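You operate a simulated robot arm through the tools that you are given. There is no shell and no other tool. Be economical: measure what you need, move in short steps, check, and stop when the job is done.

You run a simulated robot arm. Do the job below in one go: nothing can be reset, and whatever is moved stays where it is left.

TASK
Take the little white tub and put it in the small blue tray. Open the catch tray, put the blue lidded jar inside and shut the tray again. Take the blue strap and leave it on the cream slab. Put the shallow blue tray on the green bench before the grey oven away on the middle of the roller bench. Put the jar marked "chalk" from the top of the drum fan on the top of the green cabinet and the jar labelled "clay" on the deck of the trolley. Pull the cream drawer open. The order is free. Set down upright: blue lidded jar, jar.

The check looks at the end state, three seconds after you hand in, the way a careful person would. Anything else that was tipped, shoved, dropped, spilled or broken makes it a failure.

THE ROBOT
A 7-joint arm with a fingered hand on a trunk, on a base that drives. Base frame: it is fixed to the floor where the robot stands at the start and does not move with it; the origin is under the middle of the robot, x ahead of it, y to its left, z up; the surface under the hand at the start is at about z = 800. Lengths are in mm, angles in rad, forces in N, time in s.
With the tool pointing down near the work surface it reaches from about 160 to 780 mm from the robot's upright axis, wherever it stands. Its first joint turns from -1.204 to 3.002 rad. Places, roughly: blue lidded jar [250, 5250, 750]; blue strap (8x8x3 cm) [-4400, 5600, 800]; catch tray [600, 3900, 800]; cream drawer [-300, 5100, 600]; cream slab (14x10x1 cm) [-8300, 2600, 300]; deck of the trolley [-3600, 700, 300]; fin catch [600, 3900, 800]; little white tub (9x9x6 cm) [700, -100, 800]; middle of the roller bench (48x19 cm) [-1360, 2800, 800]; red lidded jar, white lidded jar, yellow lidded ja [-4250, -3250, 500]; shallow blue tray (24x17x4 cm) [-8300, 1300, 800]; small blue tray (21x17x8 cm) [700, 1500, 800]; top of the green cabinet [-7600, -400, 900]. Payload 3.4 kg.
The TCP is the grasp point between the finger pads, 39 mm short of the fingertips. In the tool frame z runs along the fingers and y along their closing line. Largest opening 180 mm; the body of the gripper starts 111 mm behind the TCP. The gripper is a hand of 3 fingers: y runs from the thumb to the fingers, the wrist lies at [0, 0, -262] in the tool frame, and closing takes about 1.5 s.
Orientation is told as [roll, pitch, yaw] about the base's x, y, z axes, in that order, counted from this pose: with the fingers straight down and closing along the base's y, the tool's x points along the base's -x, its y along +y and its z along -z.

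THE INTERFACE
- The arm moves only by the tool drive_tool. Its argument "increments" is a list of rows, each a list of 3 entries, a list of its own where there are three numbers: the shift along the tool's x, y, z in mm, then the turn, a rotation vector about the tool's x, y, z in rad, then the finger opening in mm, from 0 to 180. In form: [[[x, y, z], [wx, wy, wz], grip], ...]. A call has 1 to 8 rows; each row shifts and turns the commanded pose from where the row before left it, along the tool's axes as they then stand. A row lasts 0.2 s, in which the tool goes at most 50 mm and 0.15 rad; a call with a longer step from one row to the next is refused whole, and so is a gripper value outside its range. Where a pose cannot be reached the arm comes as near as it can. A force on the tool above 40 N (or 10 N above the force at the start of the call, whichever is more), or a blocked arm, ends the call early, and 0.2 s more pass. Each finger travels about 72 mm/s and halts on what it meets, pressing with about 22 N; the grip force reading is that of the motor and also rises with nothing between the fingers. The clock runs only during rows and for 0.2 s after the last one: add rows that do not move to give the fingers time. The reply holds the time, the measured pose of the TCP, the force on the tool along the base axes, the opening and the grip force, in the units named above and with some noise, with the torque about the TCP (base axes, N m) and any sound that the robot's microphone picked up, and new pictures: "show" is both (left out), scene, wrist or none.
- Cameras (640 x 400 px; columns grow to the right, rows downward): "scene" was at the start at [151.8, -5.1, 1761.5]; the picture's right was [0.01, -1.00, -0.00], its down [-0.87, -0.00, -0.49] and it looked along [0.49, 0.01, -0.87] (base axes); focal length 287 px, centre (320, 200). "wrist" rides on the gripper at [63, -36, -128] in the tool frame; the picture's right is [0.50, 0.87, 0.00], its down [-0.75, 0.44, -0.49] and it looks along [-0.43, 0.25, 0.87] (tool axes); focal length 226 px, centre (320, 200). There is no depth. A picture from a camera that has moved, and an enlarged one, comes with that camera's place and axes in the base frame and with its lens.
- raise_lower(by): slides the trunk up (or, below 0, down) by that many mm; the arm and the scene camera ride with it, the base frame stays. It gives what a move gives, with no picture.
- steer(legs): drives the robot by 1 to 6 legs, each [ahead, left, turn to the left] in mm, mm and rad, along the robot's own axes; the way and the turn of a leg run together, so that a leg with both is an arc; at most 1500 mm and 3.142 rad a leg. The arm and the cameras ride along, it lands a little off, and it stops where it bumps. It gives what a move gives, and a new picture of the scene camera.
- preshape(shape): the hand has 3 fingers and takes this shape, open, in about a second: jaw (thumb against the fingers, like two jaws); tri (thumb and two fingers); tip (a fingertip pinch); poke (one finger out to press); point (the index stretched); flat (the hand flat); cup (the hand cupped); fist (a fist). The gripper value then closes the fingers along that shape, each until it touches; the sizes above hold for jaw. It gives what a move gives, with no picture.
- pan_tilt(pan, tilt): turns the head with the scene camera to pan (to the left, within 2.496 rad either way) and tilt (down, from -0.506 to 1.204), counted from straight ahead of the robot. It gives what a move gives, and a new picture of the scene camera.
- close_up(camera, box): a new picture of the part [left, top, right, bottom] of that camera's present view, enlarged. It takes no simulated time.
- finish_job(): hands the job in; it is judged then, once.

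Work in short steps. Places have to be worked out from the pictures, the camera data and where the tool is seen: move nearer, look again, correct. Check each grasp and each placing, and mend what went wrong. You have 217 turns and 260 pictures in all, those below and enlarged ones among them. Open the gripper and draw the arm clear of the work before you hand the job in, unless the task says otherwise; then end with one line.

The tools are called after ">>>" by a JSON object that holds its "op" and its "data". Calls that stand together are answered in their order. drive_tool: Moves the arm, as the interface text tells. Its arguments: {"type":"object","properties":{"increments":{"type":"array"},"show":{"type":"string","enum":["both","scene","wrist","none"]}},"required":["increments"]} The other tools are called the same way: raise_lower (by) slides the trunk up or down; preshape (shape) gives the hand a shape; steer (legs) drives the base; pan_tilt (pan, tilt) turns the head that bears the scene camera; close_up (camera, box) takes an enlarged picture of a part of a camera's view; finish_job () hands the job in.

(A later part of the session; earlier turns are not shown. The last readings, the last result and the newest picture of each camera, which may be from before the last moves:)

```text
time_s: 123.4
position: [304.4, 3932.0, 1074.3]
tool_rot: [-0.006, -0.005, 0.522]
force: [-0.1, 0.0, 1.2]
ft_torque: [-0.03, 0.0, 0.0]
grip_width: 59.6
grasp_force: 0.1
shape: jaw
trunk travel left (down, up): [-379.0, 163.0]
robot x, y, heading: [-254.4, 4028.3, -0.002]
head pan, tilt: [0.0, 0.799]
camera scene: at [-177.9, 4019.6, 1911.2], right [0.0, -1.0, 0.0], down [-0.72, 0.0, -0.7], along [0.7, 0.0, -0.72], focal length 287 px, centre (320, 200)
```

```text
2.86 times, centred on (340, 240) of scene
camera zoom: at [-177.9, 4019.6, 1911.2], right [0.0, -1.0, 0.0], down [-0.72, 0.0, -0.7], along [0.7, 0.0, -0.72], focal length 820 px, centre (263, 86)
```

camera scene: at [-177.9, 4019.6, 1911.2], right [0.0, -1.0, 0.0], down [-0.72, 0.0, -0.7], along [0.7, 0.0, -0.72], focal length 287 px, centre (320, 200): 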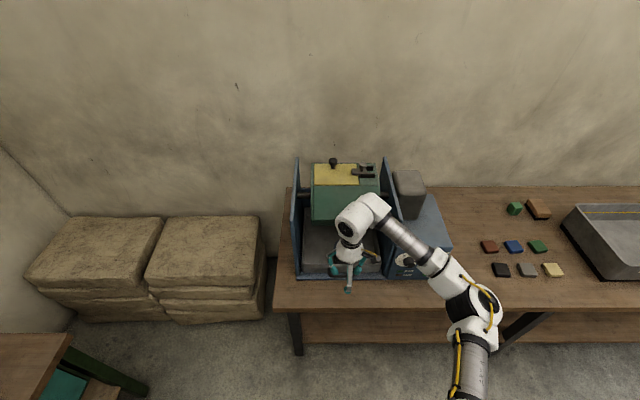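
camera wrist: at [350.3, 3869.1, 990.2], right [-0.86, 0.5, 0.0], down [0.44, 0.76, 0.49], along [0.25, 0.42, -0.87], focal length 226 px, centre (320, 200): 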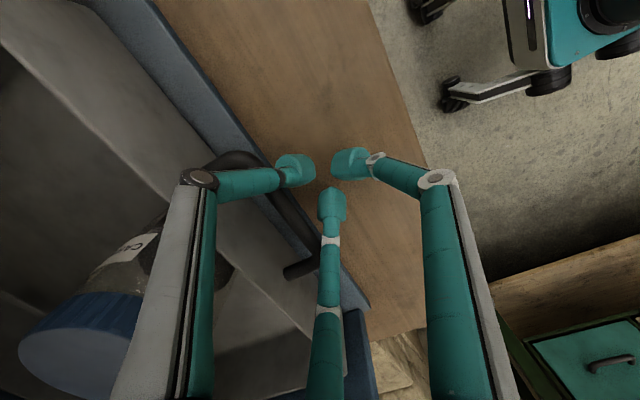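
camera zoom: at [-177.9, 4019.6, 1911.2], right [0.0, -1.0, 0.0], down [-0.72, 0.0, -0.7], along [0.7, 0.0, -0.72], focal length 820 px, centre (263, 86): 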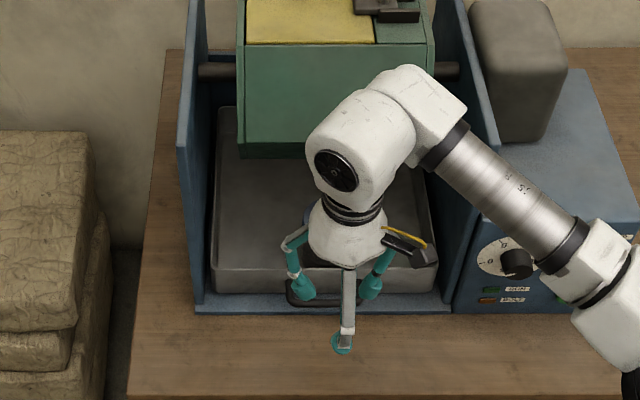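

The tray is shut with the jar in it. Next is the cream drawer, so I'll turn toward that bench, stop at a distance and look at the drawer handle.

>>> {"op": "steer", "data": {"legs": [[0, 0, 1.571], [150, 0, 0]]}}

>>> {"op": "raise_lower", "data": {"by": -129}}

>>> {"op": "pan_tilt", "data": {"pan": 0.1, "tilt": 0.75}}

>>> {"op": "close_up", "data": {"camera": "scene", "box": [200, 180, 440, 330]}}

```text
time_s: 128.6
position: [-144.4, 4730.6, 1072.6]
tool_rot: [-0.004, -0.004, 2.072]
force: [-0.1, 0.9, -0.4]
ft_torque: [-0.01, 0.01, -0.01]
grip_width: 59.5
grasp_force: 0.0
shape: jaw
trunk travel left (down, up): [-379.0, 163.0]
robot x, y, heading: [-247.3, 4175.2, 1.548]
head pan, tilt: [0.0, 0.799]
camera scene: at [-240.8, 4253.2, 1911.1], right [1.0, -0.02, 0.0], down [-0.02, -0.72, -0.69], along [0.01, 0.69, -0.72], focal length 287 px, centre (320, 200)
```

scene: 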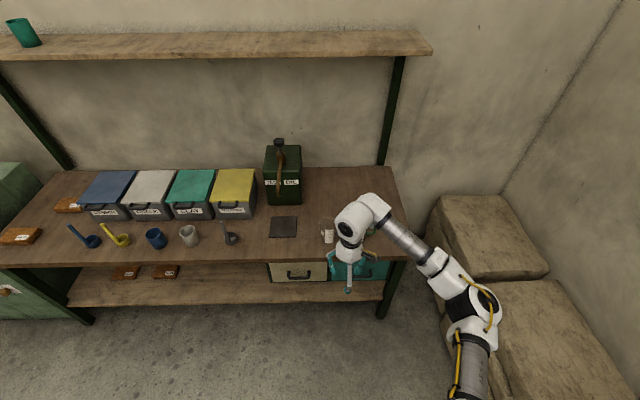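

```text
time_s: 130.2
position: [-148.6, 4727.4, 947.0]
tool_rot: [-0.009, -0.005, 2.073]
force: [-0.9, -0.5, 0.0]
ft_torque: [0.0, 0.02, 0.0]
grip_width: 59.7
grasp_force: 0.1
shape: jaw
trunk travel left (down, up): [-250.0, 292.0]
robot x, y, heading: [-248.8, 4176.4, 1.55]
head pan, tilt: [0.0, 0.799]
```

```text
time_s: 130.8
position: [-147.7, 4727.8, 945.4]
tool_rot: [-0.009, -0.003, 2.072]
force: [-0.9, 0.5, -0.3]
ft_torque: [0.01, -0.01, 0.06]
grip_width: 59.8
grasp_force: 0.2
shape: jaw
trunk travel left (down, up): [-250.0, 292.0]
robot x, y, heading: [-247.2, 4175.4, 1.545]
head pan, tilt: [0.099, 0.75]
camera scene: at [-247.5, 4344.8, 1784.6], right [1.0, 0.08, 0.0], down [0.05, -0.68, -0.73], along [-0.06, 0.73, -0.68], focal length 287 px, centre (320, 200)
```

scene: 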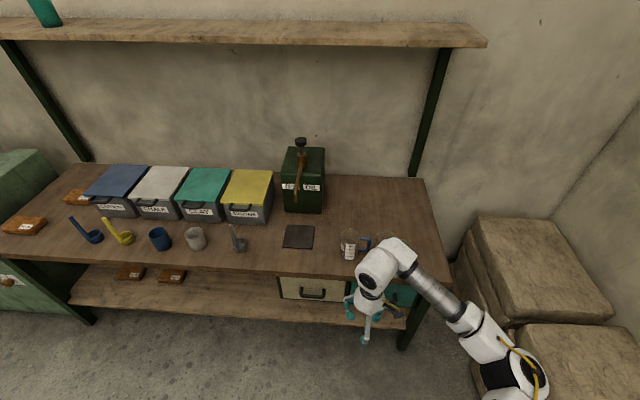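

```text
2.67 times, centred on (320, 255) of scene
camera zoom: at [-247.5, 4344.8, 1784.6], right [1.0, 0.08, 0.0], down [0.05, -0.68, -0.73], along [-0.06, 0.73, -0.68], focal length 765 px, centre (320, 53)
```

zoom: 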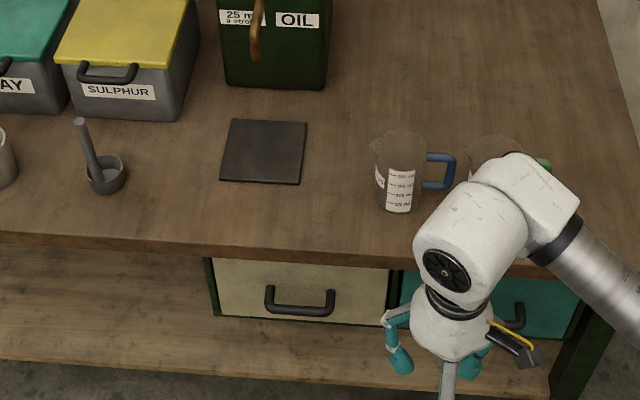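

The drawer handle bar is at about (-331,4950,662), with the table lip above it. I'll use a horizontal approach with the thumb above the bar, so I'm repositioning and turning the hand to point forward.

>>> {"op": "steer", "data": {"legs": [[60, 180, 0.022]]}}

>>> {"op": "drive_tool", "data": {"increments": [[[0, 0, 0], [0, 0, -0.15], 60], [[0, 0, 0], [0, 0, -0.15], 60], [[0, 0, 0], [0, 0, -0.15], 60], [[0, 0, 0], [0, 0, -0.15], 60], [[0, 0, 0], [0, 0, -0.15], 60], [[0, 0, 0], [0, 0, -0.15], 60], [[0, 0, 0], [0, 0, -0.15], 60]], "show": "none"}}

>>> {"op": "drive_tool", "data": {"increments": [[[0, 0, 0], [0.15, 0, 0], 60], [[0, 0, 0], [0.15, 0, 0], 60], [[0, 0, 0], [0.15, 0, 0], 60], [[0, 0, 0], [0.15, 0, 0], 60], [[0, 0, 0], [0.15, 0, 0], 60]], "show": "none"}}

>>> {"op": "drive_tool", "data": {"increments": [[[0, 0, 0], [0.15, 0, 0], 60], [[0, 0, 0], [0.15, 0, 0], 60], [[0, 0, 0], [0.15, 0, 0], 60], [[0, 0, 0], [0.15, 0, 0], 60], [[0, 0, 0], [0.15, 0, 0], 60], [[0, 0, 0], [0.07, 0, 0], 60]], "show": "both"}}

```text
time_s: 132.4
position: [-338.9, 4792.4, 945.5]
tool_rot: [-0.008, -0.004, 2.094]
force: [-1.3, -0.8, 0.4]
ft_torque: [-0.02, -0.01, 0.0]
grip_width: 59.7
grasp_force: 0.1
shape: jaw
trunk travel left (down, up): [-250.0, 292.0]
robot x, y, heading: [-428.6, 4235.8, 1.57]
head pan, tilt: [0.099, 0.75]
camera scene: at [-429.6, 4406.9, 1784.5], right [1.0, 0.1, -0.01], down [0.06, -0.68, -0.73], along [-0.07, 0.72, -0.68], focal length 287 px, centre (320, 200)
```

scene: 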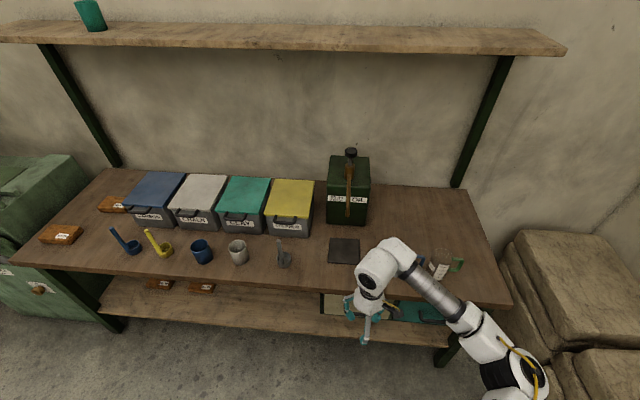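

```text
time_s: 134.0
position: [-342.3, 4788.5, 948.5]
tool_rot: [-0.011, 0.009, -3.136]
force: [-0.3, -0.4, -0.3]
ft_torque: [-0.01, 0.04, 0.01]
grip_width: 59.8
grasp_force: 0.1
shape: jaw
trunk travel left (down, up): [-250.0, 292.0]
robot x, y, heading: [-433.4, 4238.2, 1.561]
head pan, tilt: [0.099, 0.75]
```

```text
time_s: 135.2
position: [-342.2, 4789.3, 948.1]
tool_rot: [-0.763, 0.009, -3.14]
force: [1.3, 0.6, -0.6]
ft_torque: [-0.02, -0.02, 0.0]
grip_width: 59.6
grasp_force: 0.0
shape: jaw
trunk travel left (down, up): [-250.0, 292.0]
robot x, y, heading: [-429.6, 4237.6, 1.566]
head pan, tilt: [0.099, 0.75]
```

```text
time_s: 136.6
position: [-337.9, 4791.5, 948.6]
tool_rot: [-1.578, 0.004, 3.142]
force: [-0.2, 0.4, -1.0]
ft_torque: [0.01, 0.0, 0.02]
grip_width: 59.8
grasp_force: 0.0
shape: jaw
out of reach, approached as far as the arm can: row 6
trunk travel left (down, up): [-250.0, 292.0]
robot x, y, heading: [-427.0, 4237.1, 1.567]
head pan, tilt: [0.099, 0.75]
camera scene: at [-429.1, 4406.4, 1784.4], right [1.0, 0.1, 0.0], down [0.06, -0.68, -0.73], along [-0.07, 0.72, -0.68], focal length 287 px, centre (320, 200)
camera wrist: at [-276.2, 4662.8, 985.6], right [0.5, 0.0, -0.86], down [-0.75, -0.49, -0.44], along [-0.42, 0.87, -0.24], focal length 226 px, centre (320, 200)
```

scene: 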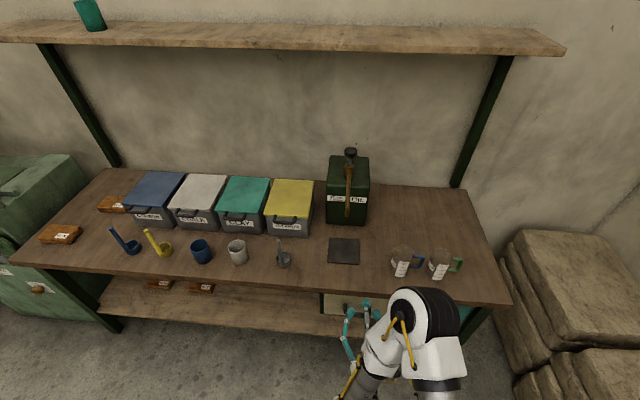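
wrist: 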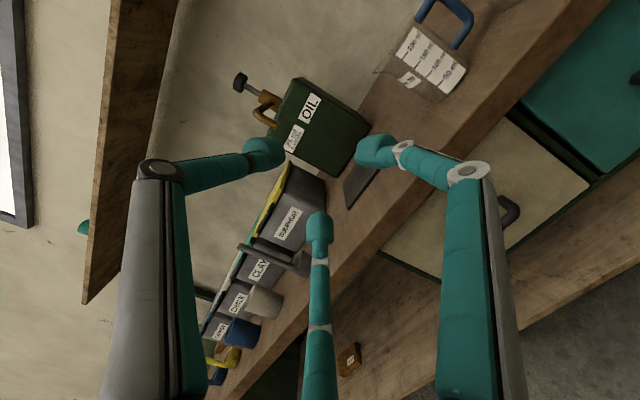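

The hand points forward. I'll lower the trunk 250 mm to bring it to handle height.

>>> {"op": "raise_lower", "data": {"by": -240}}

>>> {"op": "drive_tool", "data": {"increments": [[[0, 0, 0], [0, 0, 0], 90], [[0, 0, 0], [0, 0, 0], 90]], "show": "both"}}

```text
time_s: 139.1
position: [-345.8, 4784.1, 512.4]
tool_rot: [-1.14, 0.005, -3.135]
force: [0.7, -0.2, -0.4]
ft_torque: [-0.01, -0.01, 0.0]
grip_width: 59.9
grasp_force: 0.0
shape: jaw
trunk travel left (down, up): [-10.0, 532.0]
robot x, y, heading: [-428.0, 4237.2, 1.566]
head pan, tilt: [0.099, 0.75]
```

```text
time_s: 139.7
position: [-345.4, 4783.4, 511.1]
tool_rot: [-1.138, 0.007, -3.137]
force: [-0.4, 0.4, 0.2]
ft_torque: [-0.01, 0.0, -0.01]
grip_width: 89.3
grasp_force: 0.1
shape: jaw
trunk travel left (down, up): [-10.0, 532.0]
robot x, y, heading: [-432.1, 4239.3, 1.568]
head pan, tilt: [0.099, 0.75]
camera scene: at [-434.5, 4778.4, 1467.5], right [1.0, 0.1, 0.0], down [0.07, -0.68, -0.73], along [-0.07, 0.72, -0.69], focal length 287 px, centre (320, 200)
camera wrist: at [-283.5, 4682.3, 598.2], right [0.51, -0.36, -0.78], down [-0.75, -0.63, -0.19], along [-0.43, 0.69, -0.59], focal length 226 px, centre (320, 200)
```

scene: 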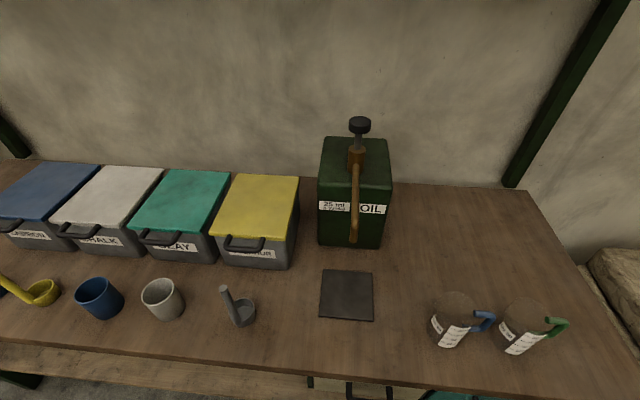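
wrist: 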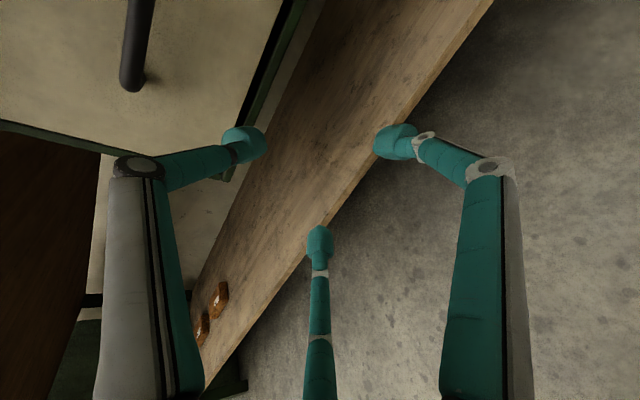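

The trunk leans forward at its low end and took the hand lower and tilted. I'll raise it partly back.

>>> {"op": "raise_lower", "data": {"by": 110}}

>>> {"op": "drive_tool", "data": {"increments": [[[0, 0, 0], [0, 0, 0], 90]], "show": "wrist"}}

```text
time_s: 141.1
position: [-345.4, 4782.6, 617.9]
tool_rot: [-1.136, 0.006, -3.136]
force: [-0.1, -0.2, 0.1]
ft_torque: [0.0, 0.02, 0.02]
grip_width: 89.4
grasp_force: 0.0
shape: jaw
trunk travel left (down, up): [-120.0, 422.0]
robot x, y, heading: [-431.3, 4236.5, 1.571]
head pan, tilt: [0.099, 0.75]
```

```text
time_s: 141.5
position: [-344.5, 4784.5, 620.4]
tool_rot: [-1.138, 0.005, -3.137]
force: [-0.3, 0.6, -0.6]
ft_torque: [0.0, 0.02, -0.03]
grip_width: 89.4
grasp_force: 0.0
shape: jaw
trunk travel left (down, up): [-120.0, 422.0]
robot x, y, heading: [-431.1, 4236.0, 1.571]
head pan, tilt: [0.099, 0.75]
camera wrist: at [-283.3, 4682.3, 708.0], right [0.51, -0.36, -0.78], down [-0.75, -0.63, -0.19], along [-0.43, 0.68, -0.59], focal length 226 px, centre (320, 200)
```

wrist: 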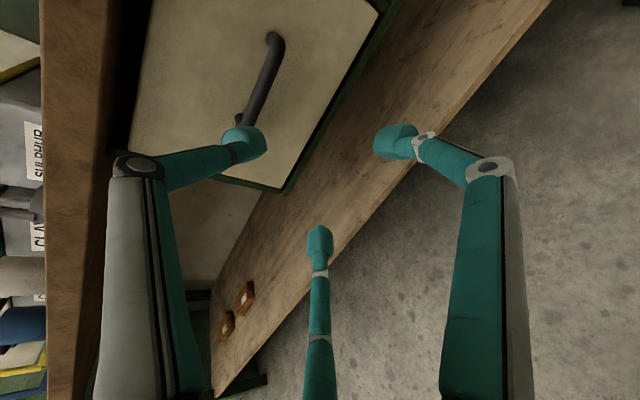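

The tool now points forward and about 25° down, which is good for hooking. Combining both views puts the bar at about (-329,4967,633). I'll drive 90 mm ahead and then line up.

>>> {"op": "steer", "data": {"legs": [[90, 0, 0]]}}

>>> {"op": "drive_tool", "data": {"increments": [[[8, -24, 5], [0, 0, 0], 90], [[8, -18, 0], [0, 0, 0], 90], [[0, 0, 0], [0, 0, 0], 90]], "show": "wrist"}}

```text
time_s: 142.6
position: [-345.2, 4872.8, 620.0]
tool_rot: [-1.138, 0.007, -3.138]
force: [0.2, -0.6, 0.2]
ft_torque: [-0.04, 0.05, 0.0]
grip_width: 89.1
grasp_force: 0.0
shape: jaw
trunk travel left (down, up): [-120.0, 422.0]
robot x, y, heading: [-429.4, 4325.2, 1.573]
head pan, tilt: [0.099, 0.75]
camera scene: at [-434.8, 4678.7, 1631.8], right [1.0, 0.1, 0.0], down [0.07, -0.68, -0.73], along [-0.07, 0.72, -0.69], focal length 287 px, centre (320, 200)
```

scene: 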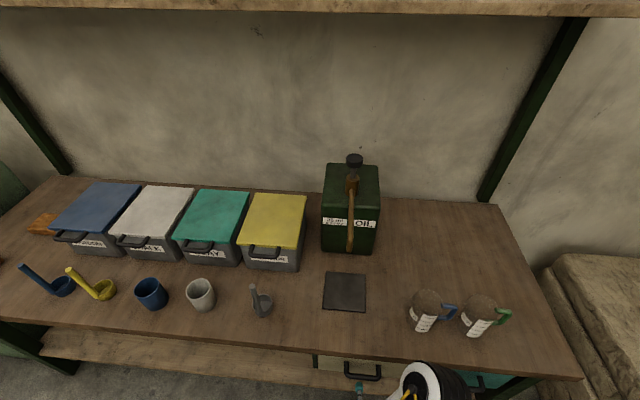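

```text
time_s: 143.4
position: [-330.0, 4892.9, 658.6]
tool_rot: [-1.141, 0.005, -3.136]
force: [0.3, 1.0, 0.1]
ft_torque: [0.01, 0.0, 0.01]
grip_width: 89.6
grasp_force: 0.0
shape: jaw
trunk travel left (down, up): [-120.0, 422.0]
robot x, y, heading: [-428.5, 4328.0, 1.572]
head pan, tilt: [0.099, 0.75]
camera wrist: at [-269.1, 4791.7, 746.1], right [0.51, -0.36, -0.78], down [-0.75, -0.63, -0.2], along [-0.43, 0.69, -0.59], focal length 226 px, centre (320, 200)
```

wrist: 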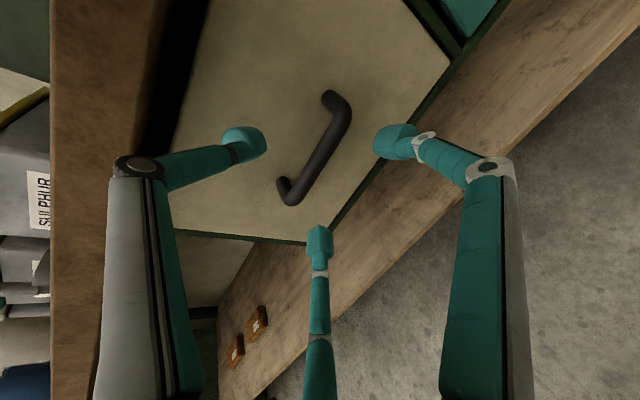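

The handle is centred between thumb and fingers. I'll advance 40 mm along the tool and recheck.

>>> {"op": "drive_tool", "data": {"increments": [[[8, -3, 20], [0, 0, 0], 90], [[0, 0, 20], [0, 0, 0], 90], [[0, 0, 0], [0, 0, 0], 90]], "show": "wrist"}}

```text
time_s: 144.2
position: [-329.0, 4931.1, 649.6]
tool_rot: [-1.14, 0.009, -3.139]
force: [-0.3, 0.2, 0.2]
ft_torque: [-0.03, -0.03, -0.02]
grip_width: 89.5
grasp_force: 0.1
shape: jaw
out of reach, approached as far as the arm can: row 2
trunk travel left (down, up): [-120.0, 422.0]
robot x, y, heading: [-428.9, 4323.5, 1.573]
head pan, tilt: [0.099, 0.75]
camera wrist: at [-268.5, 4828.7, 737.3], right [0.51, -0.36, -0.78], down [-0.75, -0.63, -0.2], along [-0.42, 0.69, -0.59], focal length 226 px, centre (320, 200)
```

wrist: 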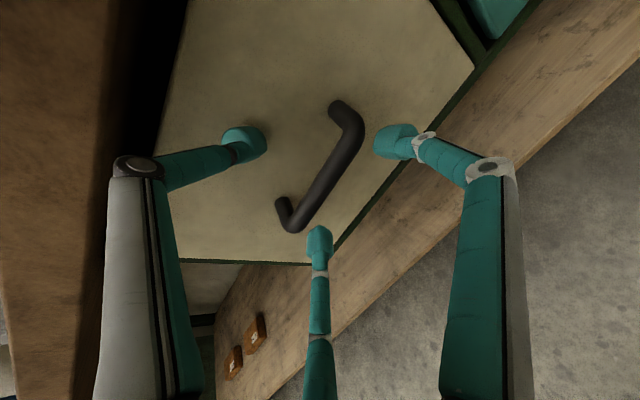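

I'm on line. I'll advance another 25 mm and close on the bar.

>>> {"op": "drive_tool", "data": {"increments": [[[3, 0, 13], [0, 0, 0], 70], [[0, 0, 12], [0, 0, 0], 70], [[0, 0, 0], [0, 0, 0], 40], [[0, 0, 0], [0, 0, 0], 0], [[0, 0, 0], [0, 0, 0], 0], [[0, 0, 0], [0, 0, 0], 0], [[0, 0, 0], [0, 0, 0], 0]], "show": "wrist"}}

```text
time_s: 145.8
position: [-333.9, 4953.8, 640.6]
tool_rot: [-1.136, 0.011, 3.141]
force: [1.1, -0.9, -18.6]
ft_torque: [-0.1, 0.06, -0.01]
grip_width: 4.6
grasp_force: 22.0
shape: jaw
out of reach, approached as far as the arm can: row 1, 2
trunk travel left (down, up): [-120.0, 422.0]
robot x, y, heading: [-430.1, 4330.9, 1.569]
head pan, tilt: [0.099, 0.75]
camera wrist: at [-272.9, 4851.5, 729.3], right [0.51, -0.37, -0.78], down [-0.75, -0.63, -0.19], along [-0.42, 0.69, -0.6], focal length 226 px, centre (320, 200)
```

wrist: 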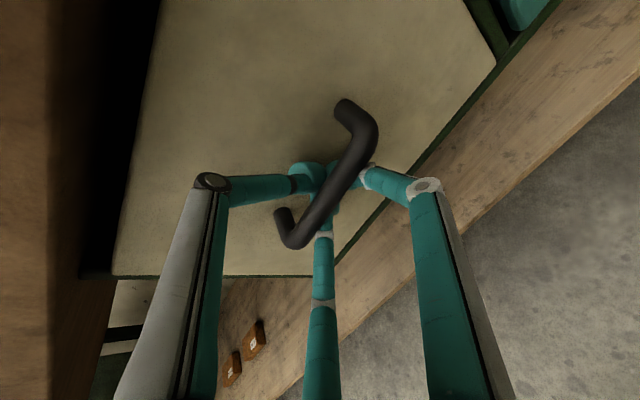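

The fingers are caged around the bar. I'll pull the drawer open by driving backward.

>>> {"op": "steer", "data": {"legs": [[-180, 0, 0]]}}

>>> {"op": "drive_tool", "data": {"increments": [[[0, 0, 0], [0, 0, 0], 0]], "show": "wrist"}}

```text
time_s: 147.3
position: [-334.8, 4771.2, 642.4]
tool_rot: [-1.137, 0.01, -3.142]
force: [1.6, 0.2, -20.9]
ft_torque: [-0.06, -0.01, -0.05]
grip_width: 3.2
grasp_force: 21.8
shape: jaw
trunk travel left (down, up): [-120.0, 422.0]
robot x, y, heading: [-428.5, 4142.6, 1.571]
head pan, tilt: [0.099, 0.75]
camera scene: at [-432.8, 4500.7, 1630.8], right [1.0, 0.1, 0.0], down [0.07, -0.68, -0.73], along [-0.07, 0.72, -0.69], focal length 287 px, centre (320, 200)
```

scene: 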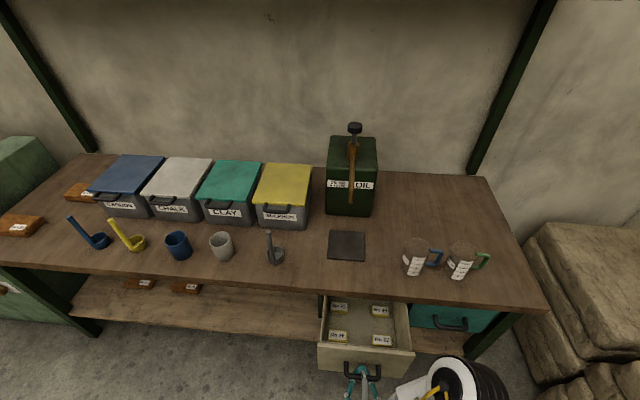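

```text
time_s: 147.7
position: [-335.4, 4765.4, 642.3]
tool_rot: [-1.134, 0.012, -3.143]
force: [3.0, -1.8, -25.1]
ft_torque: [-0.1, 0.0, -0.02]
grip_width: 2.9
grasp_force: 21.7
shape: jaw
trunk travel left (down, up): [-120.0, 422.0]
robot x, y, heading: [-427.3, 4141.7, 1.57]
head pan, tilt: [0.099, 0.75]
camera wrist: at [-274.2, 4665.1, 731.2], right [0.51, -0.37, -0.78], down [-0.75, -0.63, -0.2], along [-0.42, 0.69, -0.6], focal length 226 px, centre (320, 200)
```

wrist: 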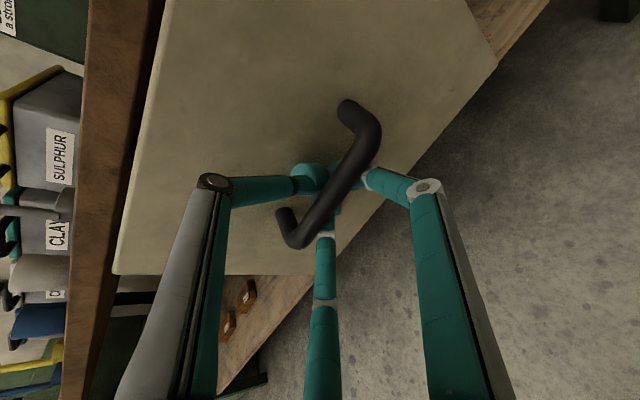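

The drawer is open about 180 mm. I'll open the hand and back straight out.

>>> {"op": "drive_tool", "data": {"increments": [[[0, 0, 0], [0, 0, 0], 40], [[0, 0, 0], [0, 0, 0], 90], [[0, 0, 0], [0, 0, 0], 90], [[0, 0, 0], [0, 0, 0], 90], [[0, 0, 0], [0, 0, 0], 90]], "show": "wrist"}}

>>> {"op": "steer", "data": {"legs": [[-250, 0, 0]]}}

```text
time_s: 148.9
position: [-335.7, 4767.6, 647.1]
tool_rot: [-1.143, 0.013, -3.142]
force: [0.0, -0.8, 0.3]
ft_torque: [0.06, -0.03, 0.0]
grip_width: 89.6
grasp_force: 0.1
shape: jaw
trunk travel left (down, up): [-120.0, 422.0]
robot x, y, heading: [-431.1, 4142.4, 1.567]
head pan, tilt: [0.099, 0.75]
camera wrist: at [-275.1, 4665.3, 734.4], right [0.51, -0.36, -0.78], down [-0.75, -0.63, -0.2], along [-0.42, 0.69, -0.59], focal length 226 px, centre (320, 200)
```

wrist: 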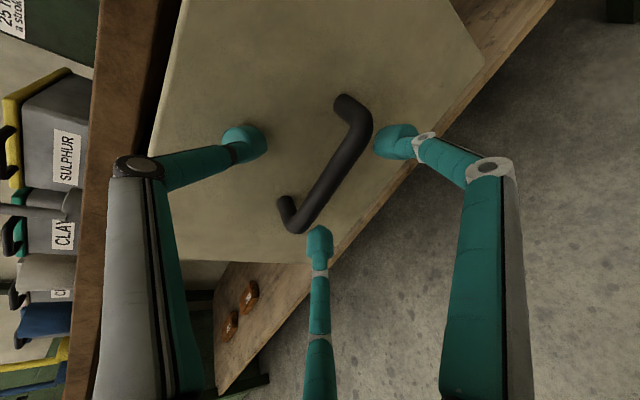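

```text
time_s: 150.7
position: [-335.1, 4518.4, 647.2]
tool_rot: [-1.143, 0.013, -3.141]
force: [-0.4, 0.2, 0.1]
ft_torque: [0.01, -0.01, 0.01]
grip_width: 89.6
grasp_force: 0.0
shape: jaw
trunk travel left (down, up): [-120.0, 422.0]
robot x, y, heading: [-430.8, 3897.7, 1.57]
head pan, tilt: [0.099, 0.75]
camera scene: at [-434.5, 4246.3, 1632.3], right [1.0, 0.1, 0.0], down [0.07, -0.68, -0.73], along [-0.07, 0.72, -0.69], focal length 287 px, centre (320, 200)
```

scene: 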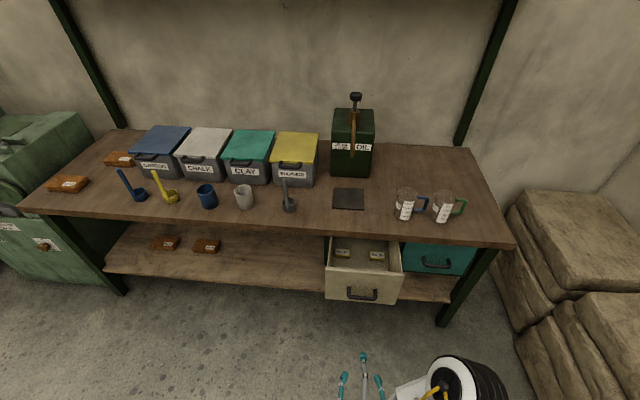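

The drawer stays open. I'll bring the hand back to pointing down, raise the trunk and survey the room for the strap, drum fan, trolley and roller bench.

>>> {"op": "raise_lower", "data": {"by": 130}}

>>> {"op": "drive_tool", "data": {"increments": [[[0, 0, -20], [-0.143, 0, 0], 90], [[0, 0, -20], [-0.143, 0, 0], 90], [[0, 0, -20], [-0.143, 0, 0], 90], [[0, 0, -20], [-0.143, 0, 0], 90], [[0, 0, -20], [-0.143, 0, 0], 90], [[0, 0, -20], [-0.143, 0, 0], 90], [[0, 0, -20], [-0.143, 0, 0], 90], [[0, 0, -20], [-0.143, 0, 0], 90]], "show": "none"}}

>>> {"op": "pan_tilt", "data": {"pan": 1.0, "tilt": 0.2}}

>>> {"op": "pan_tilt", "data": {"pan": 2.2, "tilt": 0.25}}

```text
time_s: 152.3
position: [-337.5, 4516.3, 777.5]
tool_rot: [-1.145, 0.014, 3.141]
force: [-1.0, 0.7, 0.4]
ft_torque: [0.03, -0.01, -0.04]
grip_width: 89.5
grasp_force: 0.0
shape: jaw
trunk travel left (down, up): [-250.0, 292.0]
robot x, y, heading: [-428.0, 3896.3, 1.574]
head pan, tilt: [0.099, 0.75]
```

```text
time_s: 154.1
position: [-340.7, 4423.7, 901.5]
tool_rot: [0.0, 0.012, -3.143]
force: [-0.3, -0.8, 0.4]
ft_torque: [0.0, 0.01, -0.01]
grip_width: 89.7
grasp_force: 0.0
shape: jaw
trunk travel left (down, up): [-250.0, 292.0]
robot x, y, heading: [-428.4, 3892.3, 1.573]
head pan, tilt: [0.099, 0.75]
```

```text
time_s: 155.3
position: [-339.3, 4424.1, 900.6]
tool_rot: [-0.003, 0.013, 3.14]
force: [-0.4, -0.6, 0.1]
ft_torque: [0.0, -0.02, -0.01]
grip_width: 89.6
grasp_force: 0.1
shape: jaw
trunk travel left (down, up): [-250.0, 292.0]
robot x, y, heading: [-430.9, 3893.2, 1.573]
head pan, tilt: [1.0, 0.201]
camera scene: at [-501.8, 4033.1, 1834.6], right [0.54, 0.84, -0.01], down [0.16, -0.11, -0.98], along [-0.82, 0.53, -0.2], focal length 287 px, centre (320, 200)
```

scene: 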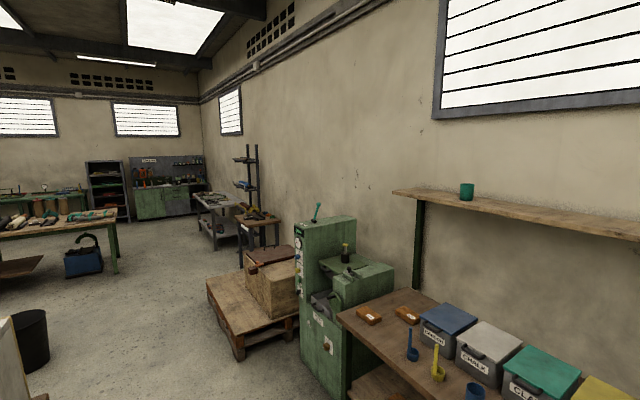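

```text
time_s: 156.7
position: [-340.0, 4423.1, 900.8]
tool_rot: [-0.005, 0.014, 3.14]
force: [-0.4, -0.3, -0.6]
ft_torque: [0.02, -0.03, 0.0]
grip_width: 89.6
grasp_force: 0.1
shape: jaw
trunk travel left (down, up): [-250.0, 292.0]
robot x, y, heading: [-428.3, 3897.8, 1.569]
head pan, tilt: [2.201, 0.25]
camera scene: at [-498.9, 3927.7, 1830.5], right [-0.59, 0.81, 0.0], down [0.2, 0.14, -0.97], along [-0.78, -0.57, -0.24], focal length 287 px, centre (320, 200)
```

scene: 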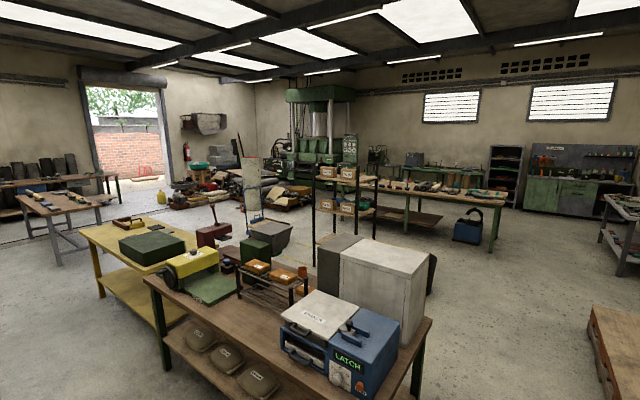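

I'll enlarge the central bench and the far areas.

>>> {"op": "close_up", "data": {"camera": "scene", "box": [70, 200, 450, 400]}}

>>> {"op": "close_up", "data": {"camera": "scene", "box": [280, 80, 640, 260]}}

>>> {"op": "close_up", "data": {"camera": "scene", "box": [0, 130, 320, 300]}}

```text
1.68 times, centred on (260, 300) of scene
camera zoom: at [-498.9, 3927.7, 1830.5], right [-0.59, 0.81, 0.0], down [0.2, 0.14, -0.97], along [-0.78, -0.57, -0.24], focal length 483 px, centre (421, 32)
```

zoom: 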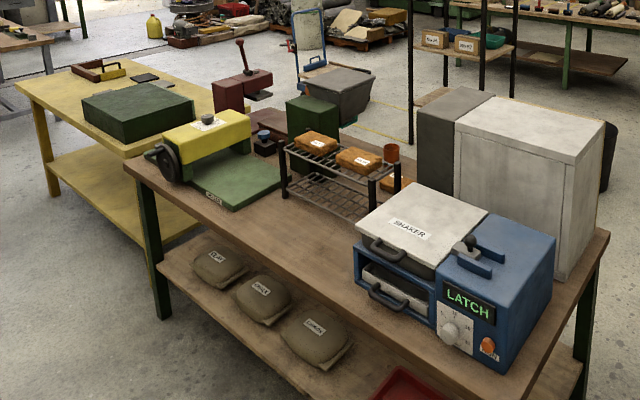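

```text
1.78 times, centred on (460, 170) of scene
camera zoom: at [-498.9, 3927.7, 1830.5], right [-0.59, 0.81, 0.0], down [0.2, 0.14, -0.97], along [-0.78, -0.57, -0.24], focal length 510 px, centre (71, 253)
```

zoom: 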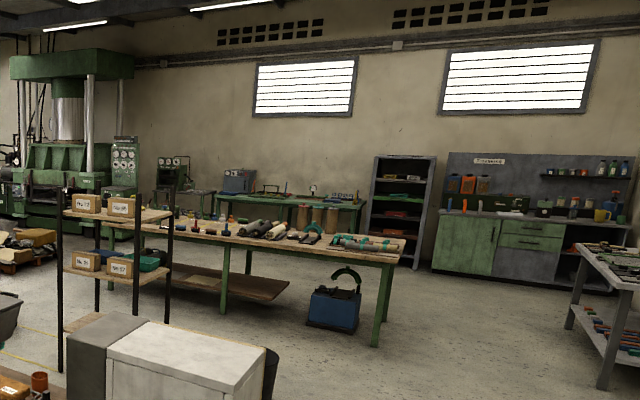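

```text
2.00 times, centred on (160, 215) of scene
camera zoom: at [-498.9, 3927.7, 1830.5], right [-0.59, 0.81, 0.0], down [0.2, 0.14, -0.97], along [-0.78, -0.57, -0.24], focal length 574 px, centre (640, 170)
```

zoom: 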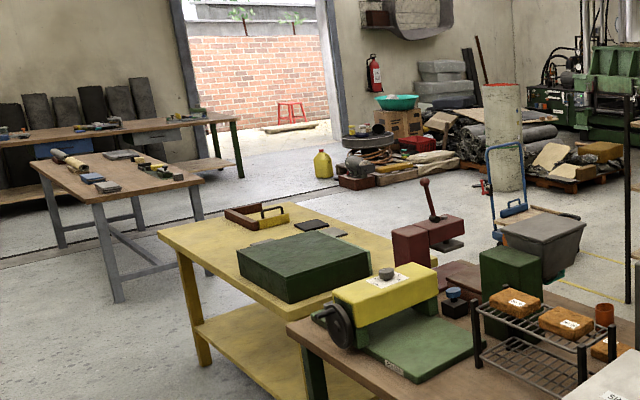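

The central brown bench is the roller bench. The strap should be on a small tool table along this wall near (-4400,5600), past a pallet. I'll drive left along the open corridor toward it.

>>> {"op": "steer", "data": {"legs": [[0, 1350, 0], [0, 1350, 0], [0, 1350, 0]]}}

>>> {"op": "pan_tilt", "data": {"pan": 0.1, "tilt": 0.45}}

```text
time_s: 176.2
position: [-4377.4, 4462.1, 900.4]
tool_rot: [0.001, 0.009, 3.132]
force: [-0.8, -0.4, -0.3]
ft_torque: [-0.01, 0.07, 0.02]
grip_width: 89.3
grasp_force: 0.0
shape: jaw
trunk travel left (down, up): [-250.0, 292.0]
robot x, y, heading: [-4475.3, 3934.3, 1.564]
head pan, tilt: [2.201, 0.25]
camera scene: at [-4535.7, 3967.7, 1830.8], right [-0.58, 0.81, 0.0], down [0.19, 0.14, -0.97], along [-0.79, -0.57, -0.24], focal length 287 px, centre (320, 200)
```

scene: 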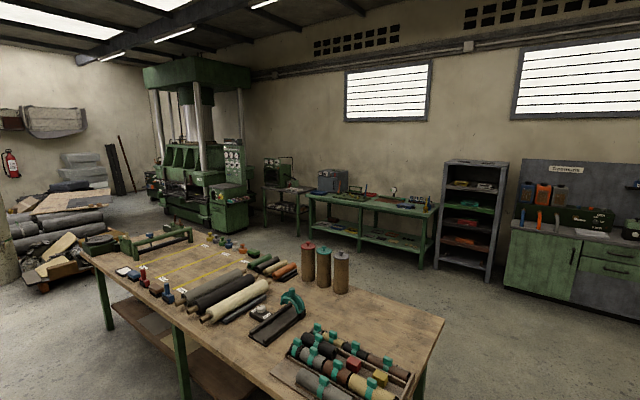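

```text
time_s: 178.2
position: [-4384.3, 4459.9, 902.0]
tool_rot: [-0.006, 0.016, 3.133]
force: [-0.5, 0.1, -0.3]
ft_torque: [0.03, 0.02, -0.05]
grip_width: 89.4
grasp_force: 0.1
shape: jaw
trunk travel left (down, up): [-250.0, 292.0]
robot x, y, heading: [-4473.7, 3936.1, 1.563]
head pan, tilt: [0.099, 0.45]
camera scene: at [-4478.6, 4113.5, 1811.0], right [1.0, 0.09, 0.0], down [0.04, -0.44, -0.9], along [-0.08, 0.89, -0.44], focal length 287 px, centre (320, 200)
```

scene: 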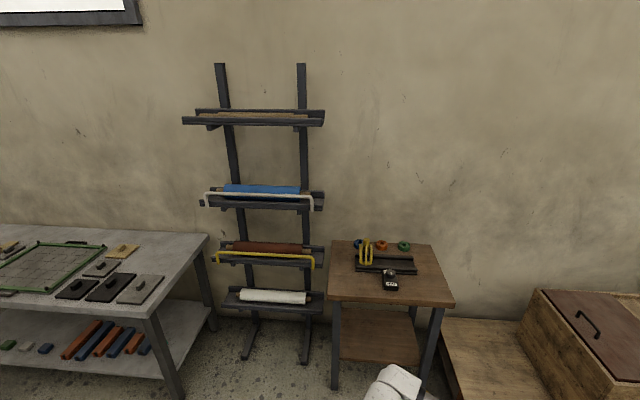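

A small table holds blue, orange and green rolls. I'll enlarge it.

>>> {"op": "close_up", "data": {"camera": "scene", "box": [320, 225, 464, 315]}}

```text
4.44 times, centred on (392, 270) of scene
camera zoom: at [-4478.6, 4113.5, 1811.0], right [1.0, 0.09, 0.0], down [0.04, -0.44, -0.9], along [-0.08, 0.89, -0.44], focal length 1275 px, centre (0, -111)
```

zoom: 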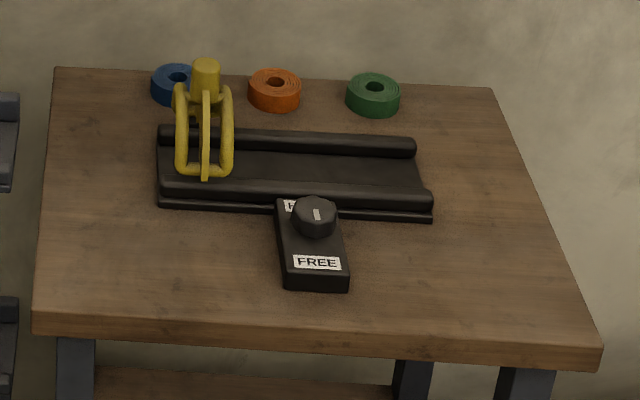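

The blue roll is at about (-4365,5550) behind a yellow clamp that stands near y 5400. I'll raise the trunk to clear the clamp and drive up.

>>> {"op": "raise_lower", "data": {"by": 160}}

>>> {"op": "steer", "data": {"legs": [[890, 0, 0]]}}

>>> {"op": "pan_tilt", "data": {"pan": 0, "tilt": 0.8}}

>>> {"op": "drive_tool", "data": {"increments": [[[0, 0, 0], [0, 0, 0.15], 120], [[0, 0, 0], [0, 0, 0.15], 120], [[0, 0, 0], [0, 0, 0.15], 120], [[0, 0, 0], [0, 0, 0.074], 120]], "show": "wrist"}}

```text
time_s: 180.0
position: [-4383.4, 4460.2, 1061.6]
tool_rot: [-0.003, 0.019, 3.132]
force: [-0.1, 0.3, -0.1]
ft_torque: [0.01, 0.0, 0.02]
grip_width: 89.7
grasp_force: 0.0
shape: jaw
trunk travel left (down, up): [-410.0, 132.0]
robot x, y, heading: [-4475.7, 3933.3, 1.558]
head pan, tilt: [0.099, 0.45]
```

```text
time_s: 184.7
position: [-4370.0, 5354.4, 1062.1]
tool_rot: [-0.005, 0.018, 3.126]
force: [-0.6, 0.3, 0.6]
ft_torque: [0.0, 0.01, 0.0]
grip_width: 89.6
grasp_force: 0.0
shape: jaw
trunk travel left (down, up): [-410.0, 132.0]
robot x, y, heading: [-4467.1, 4827.2, 1.557]
head pan, tilt: [0.099, 0.45]
camera scene: at [-4467.5, 4909.4, 1972.5], right [1.0, 0.09, 0.0], down [0.03, -0.44, -0.9], along [-0.08, 0.9, -0.44], focal length 287 px, centre (320, 200)
```

scene: 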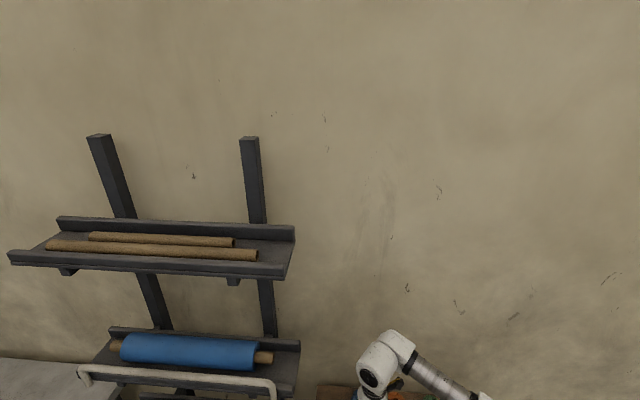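

```text
time_s: 185.6
position: [-4373.7, 5352.1, 1063.7]
tool_rot: [-0.007, 0.02, 3.125]
force: [-0.2, 0.2, -0.8]
ft_torque: [-0.01, -0.03, 0.05]
grip_width: 89.6
grasp_force: 0.1
shape: jaw
trunk travel left (down, up): [-410.0, 132.0]
robot x, y, heading: [-4465.6, 4827.4, 1.557]
head pan, tilt: [0.0, 0.799]
camera scene: at [-4458.9, 4897.9, 1942.2], right [1.0, -0.01, 0.0], down [-0.01, -0.72, -0.7], along [0.01, 0.7, -0.72], focal length 287 px, centre (320, 200)
```

scene: 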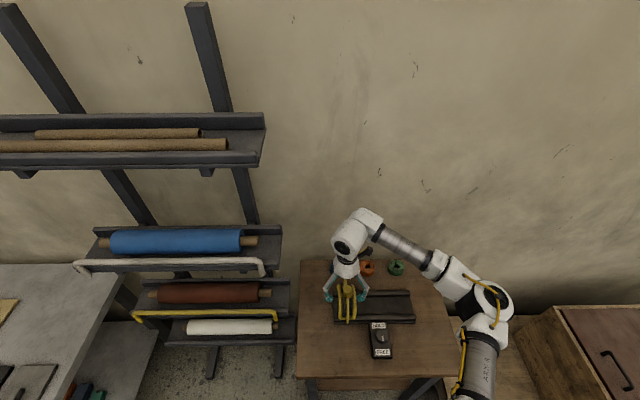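

```text
time_s: 186.6
position: [-4373.3, 5353.6, 1064.1]
tool_rot: [-0.016, 0.011, 2.6]
force: [-0.2, 0.0, -0.1]
ft_torque: [0.01, -0.01, 0.01]
grip_width: 119.4
grasp_force: 0.0
shape: jaw
trunk travel left (down, up): [-410.0, 132.0]
robot x, y, heading: [-4464.1, 4834.9, 1.555]
head pan, tilt: [0.0, 0.799]
camera wrist: at [-4304.7, 5349.5, 1193.9], right [-0.02, -1.0, -0.01], down [-0.88, 0.01, 0.48], along [-0.47, 0.02, -0.88], focal length 226 px, centre (320, 200)
```

wrist: 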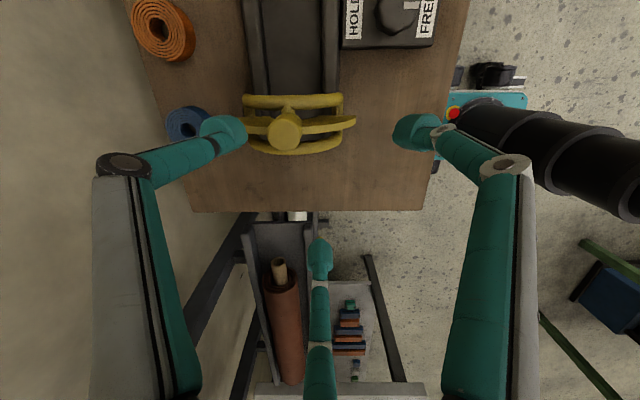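

The roll is at (-4364,5564), near the back edge of the table. I need to know how close the wall is for the hand, so I'll check the wall line.

>>> {"op": "close_up", "data": {"camera": "scene", "box": [200, 220, 480, 395]}}

```text
2.29 times, centred on (340, 308) of scene
camera zoom: at [-4458.9, 4898.0, 1942.1], right [1.0, -0.01, 0.0], down [-0.01, -0.72, -0.69], along [0.01, 0.69, -0.72], focal length 656 px, centre (274, -46)
```

zoom: 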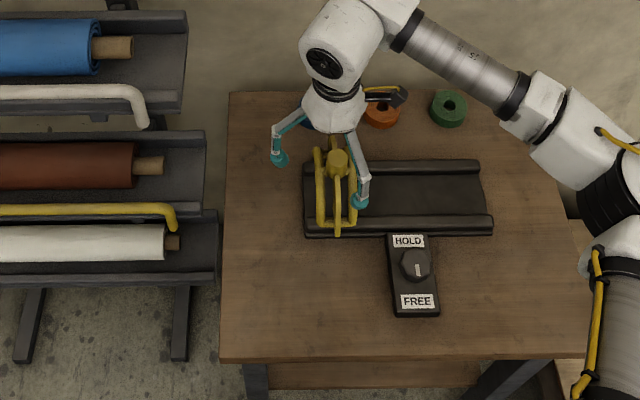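

The wall is at about y 5630, so I want two fingers at ±30° toward it and one pointing back. I'll turn to that orientation and move above the roll, staying high.

>>> {"op": "drive_tool", "data": {"increments": [[[0, 0, 0], [-0.016, -0.011, 0.13], 110], [[0, 0, 0], [0, 0, 0.13], 110], [[0, 0, 0], [0, 0, 0.13], 110], [[0, 0, 0], [0, 0, 0.116], 110], [[-42, -27, 0], [0, 0, 0], 110], [[-42, -27, 0], [0, 0, 0], 110], [[-42, -27, 0], [0, 0, 0], 110]], "show": "wrist"}}

```text
time_s: 188.2
position: [-4369.2, 5503.3, 1063.3]
tool_rot: [-0.001, 0.001, 2.098]
force: [0.8, 0.3, 0.0]
ft_torque: [-0.04, -0.06, 0.0]
grip_width: 110.3
grasp_force: 0.1
shape: jaw
trunk travel left (down, up): [-410.0, 132.0]
robot x, y, heading: [-4467.5, 4827.9, 1.552]
head pan, tilt: [0.0, 0.799]
camera wrist: at [-4307.3, 5467.1, 1191.6], right [-0.5, -0.87, 0.0], down [-0.76, 0.43, 0.49], along [-0.42, 0.24, -0.87], focal length 226 px, centre (320, 200)
```

wrist: 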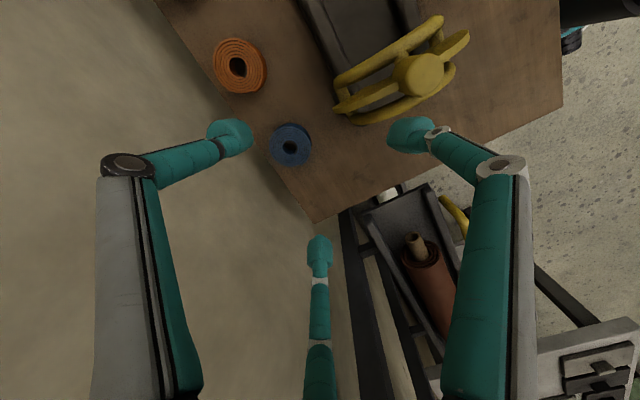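

The roll is at (-4370,5560) and the yellow clamp's end is at y≈5456. I'll rotate another 10° so the rear finger passes beside the clamp, then move over the roll.

>>> {"op": "drive_tool", "data": {"increments": [[[0, 0, 0], [0, 0, 0.085], 100], [[0, 0, 0], [0, 0, 0.085], 100], [[-26, -9, 0], [0, 0, 0], 100], [[-26, -9, 0], [0, 0, 0], 100], [[0, 0, 40], [0, 0, 0], 100], [[0, 0, 30], [0, 0, 0], 100], [[0, 0, 0], [0, 0, 0], 100]], "show": "both"}}

```text
time_s: 189.8
position: [-4367.0, 5559.1, 994.7]
tool_rot: [-0.002, 0.0, 1.925]
force: [-0.7, 0.3, 0.2]
ft_torque: [0.0, 0.01, 0.0]
grip_width: 100.7
grasp_force: 0.0
shape: jaw
trunk travel left (down, up): [-410.0, 132.0]
robot x, y, heading: [-4462.9, 4831.0, 1.554]
head pan, tilt: [0.0, 0.799]
camera scene: at [-4458.8, 4899.0, 1942.1], right [1.0, -0.01, 0.0], down [-0.01, -0.72, -0.69], along [0.01, 0.69, -0.72], focal length 287 px, centre (320, 200)
camera wrist: at [-4312.8, 5511.5, 1123.2], right [-0.64, -0.77, 0.0], down [-0.67, 0.56, 0.49], along [-0.38, 0.32, -0.87], focal length 226 px, centre (320, 200)
```

scene: 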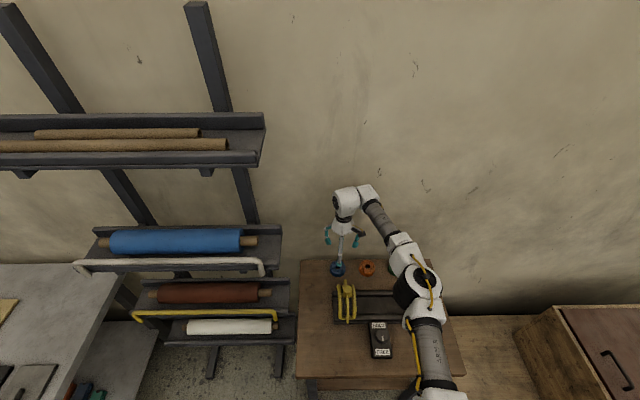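
wrist: 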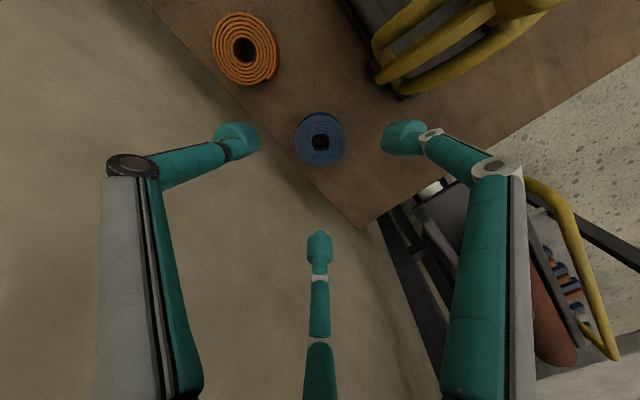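

The roll is centred and the fingers clear the orange roll and the clamp. I'll descend most of the way and check.

>>> {"op": "drive_tool", "data": {"increments": [[[0, 0, 40], [0, 0, 0], 100], [[0, 0, 40], [0, 0, 0], 100], [[0, 0, 30], [0, 0, 0], 100], [[0, 0, 0], [0, 0, 0], 100]], "show": "wrist"}}

```text
time_s: 190.8
position: [-4366.9, 5558.4, 884.6]
tool_rot: [-0.002, 0.0, 1.925]
force: [0.2, -0.2, 0.9]
ft_torque: [-0.01, -0.02, 0.02]
grip_width: 100.5
grasp_force: 0.0
shape: jaw
trunk travel left (down, up): [-410.0, 132.0]
robot x, y, heading: [-4463.6, 4832.0, 1.555]
head pan, tilt: [0.0, 0.799]
camera wrist: at [-4312.8, 5511.6, 1012.4], right [-0.64, -0.77, 0.0], down [-0.67, 0.56, 0.49], along [-0.38, 0.31, -0.87], focal length 226 px, centre (320, 200)
```

wrist: 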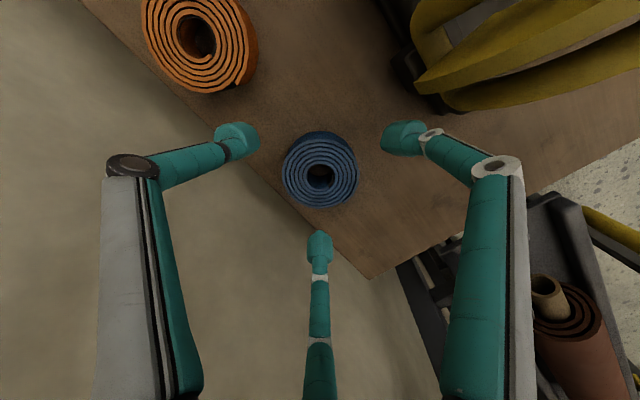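

It's still centred and clear, so I'll go the last 38 mm and close.

>>> {"op": "drive_tool", "data": {"increments": [[[0, 0, 25], [0, 0, 0], 100], [[0, 0, 14], [0, 0, 0], 100], [[0, 0, 0], [0, 0, 0], 50], [[0, 0, 0], [0, 0, 0], 50], [[0, 0, 0], [0, 0, 0], 50], [[0, 0, 0], [0, 0, 0], 50], [[0, 0, 0], [0, 0, 0], 50]], "show": "wrist"}}

```text
time_s: 192.4
position: [-4367.3, 5561.2, 843.4]
tool_rot: [-0.001, 0.0, 1.926]
force: [-0.7, -0.7, 0.0]
ft_torque: [-0.02, 0.01, 0.02]
grip_width: 64.4
grasp_force: 21.8
shape: jaw
trunk travel left (down, up): [-410.0, 132.0]
robot x, y, heading: [-4465.1, 4832.4, 1.558]
head pan, tilt: [0.0, 0.799]
camera wrist: at [-4312.9, 5512.8, 972.8], right [-0.64, -0.77, 0.0], down [-0.67, 0.56, 0.49], along [-0.38, 0.31, -0.87], focal length 226 px, centre (320, 200)
```

wrist: 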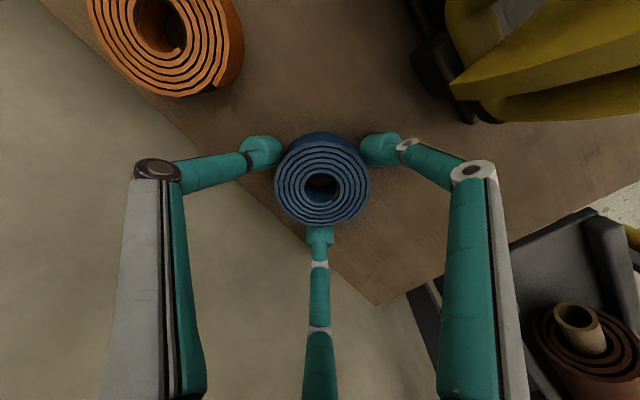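

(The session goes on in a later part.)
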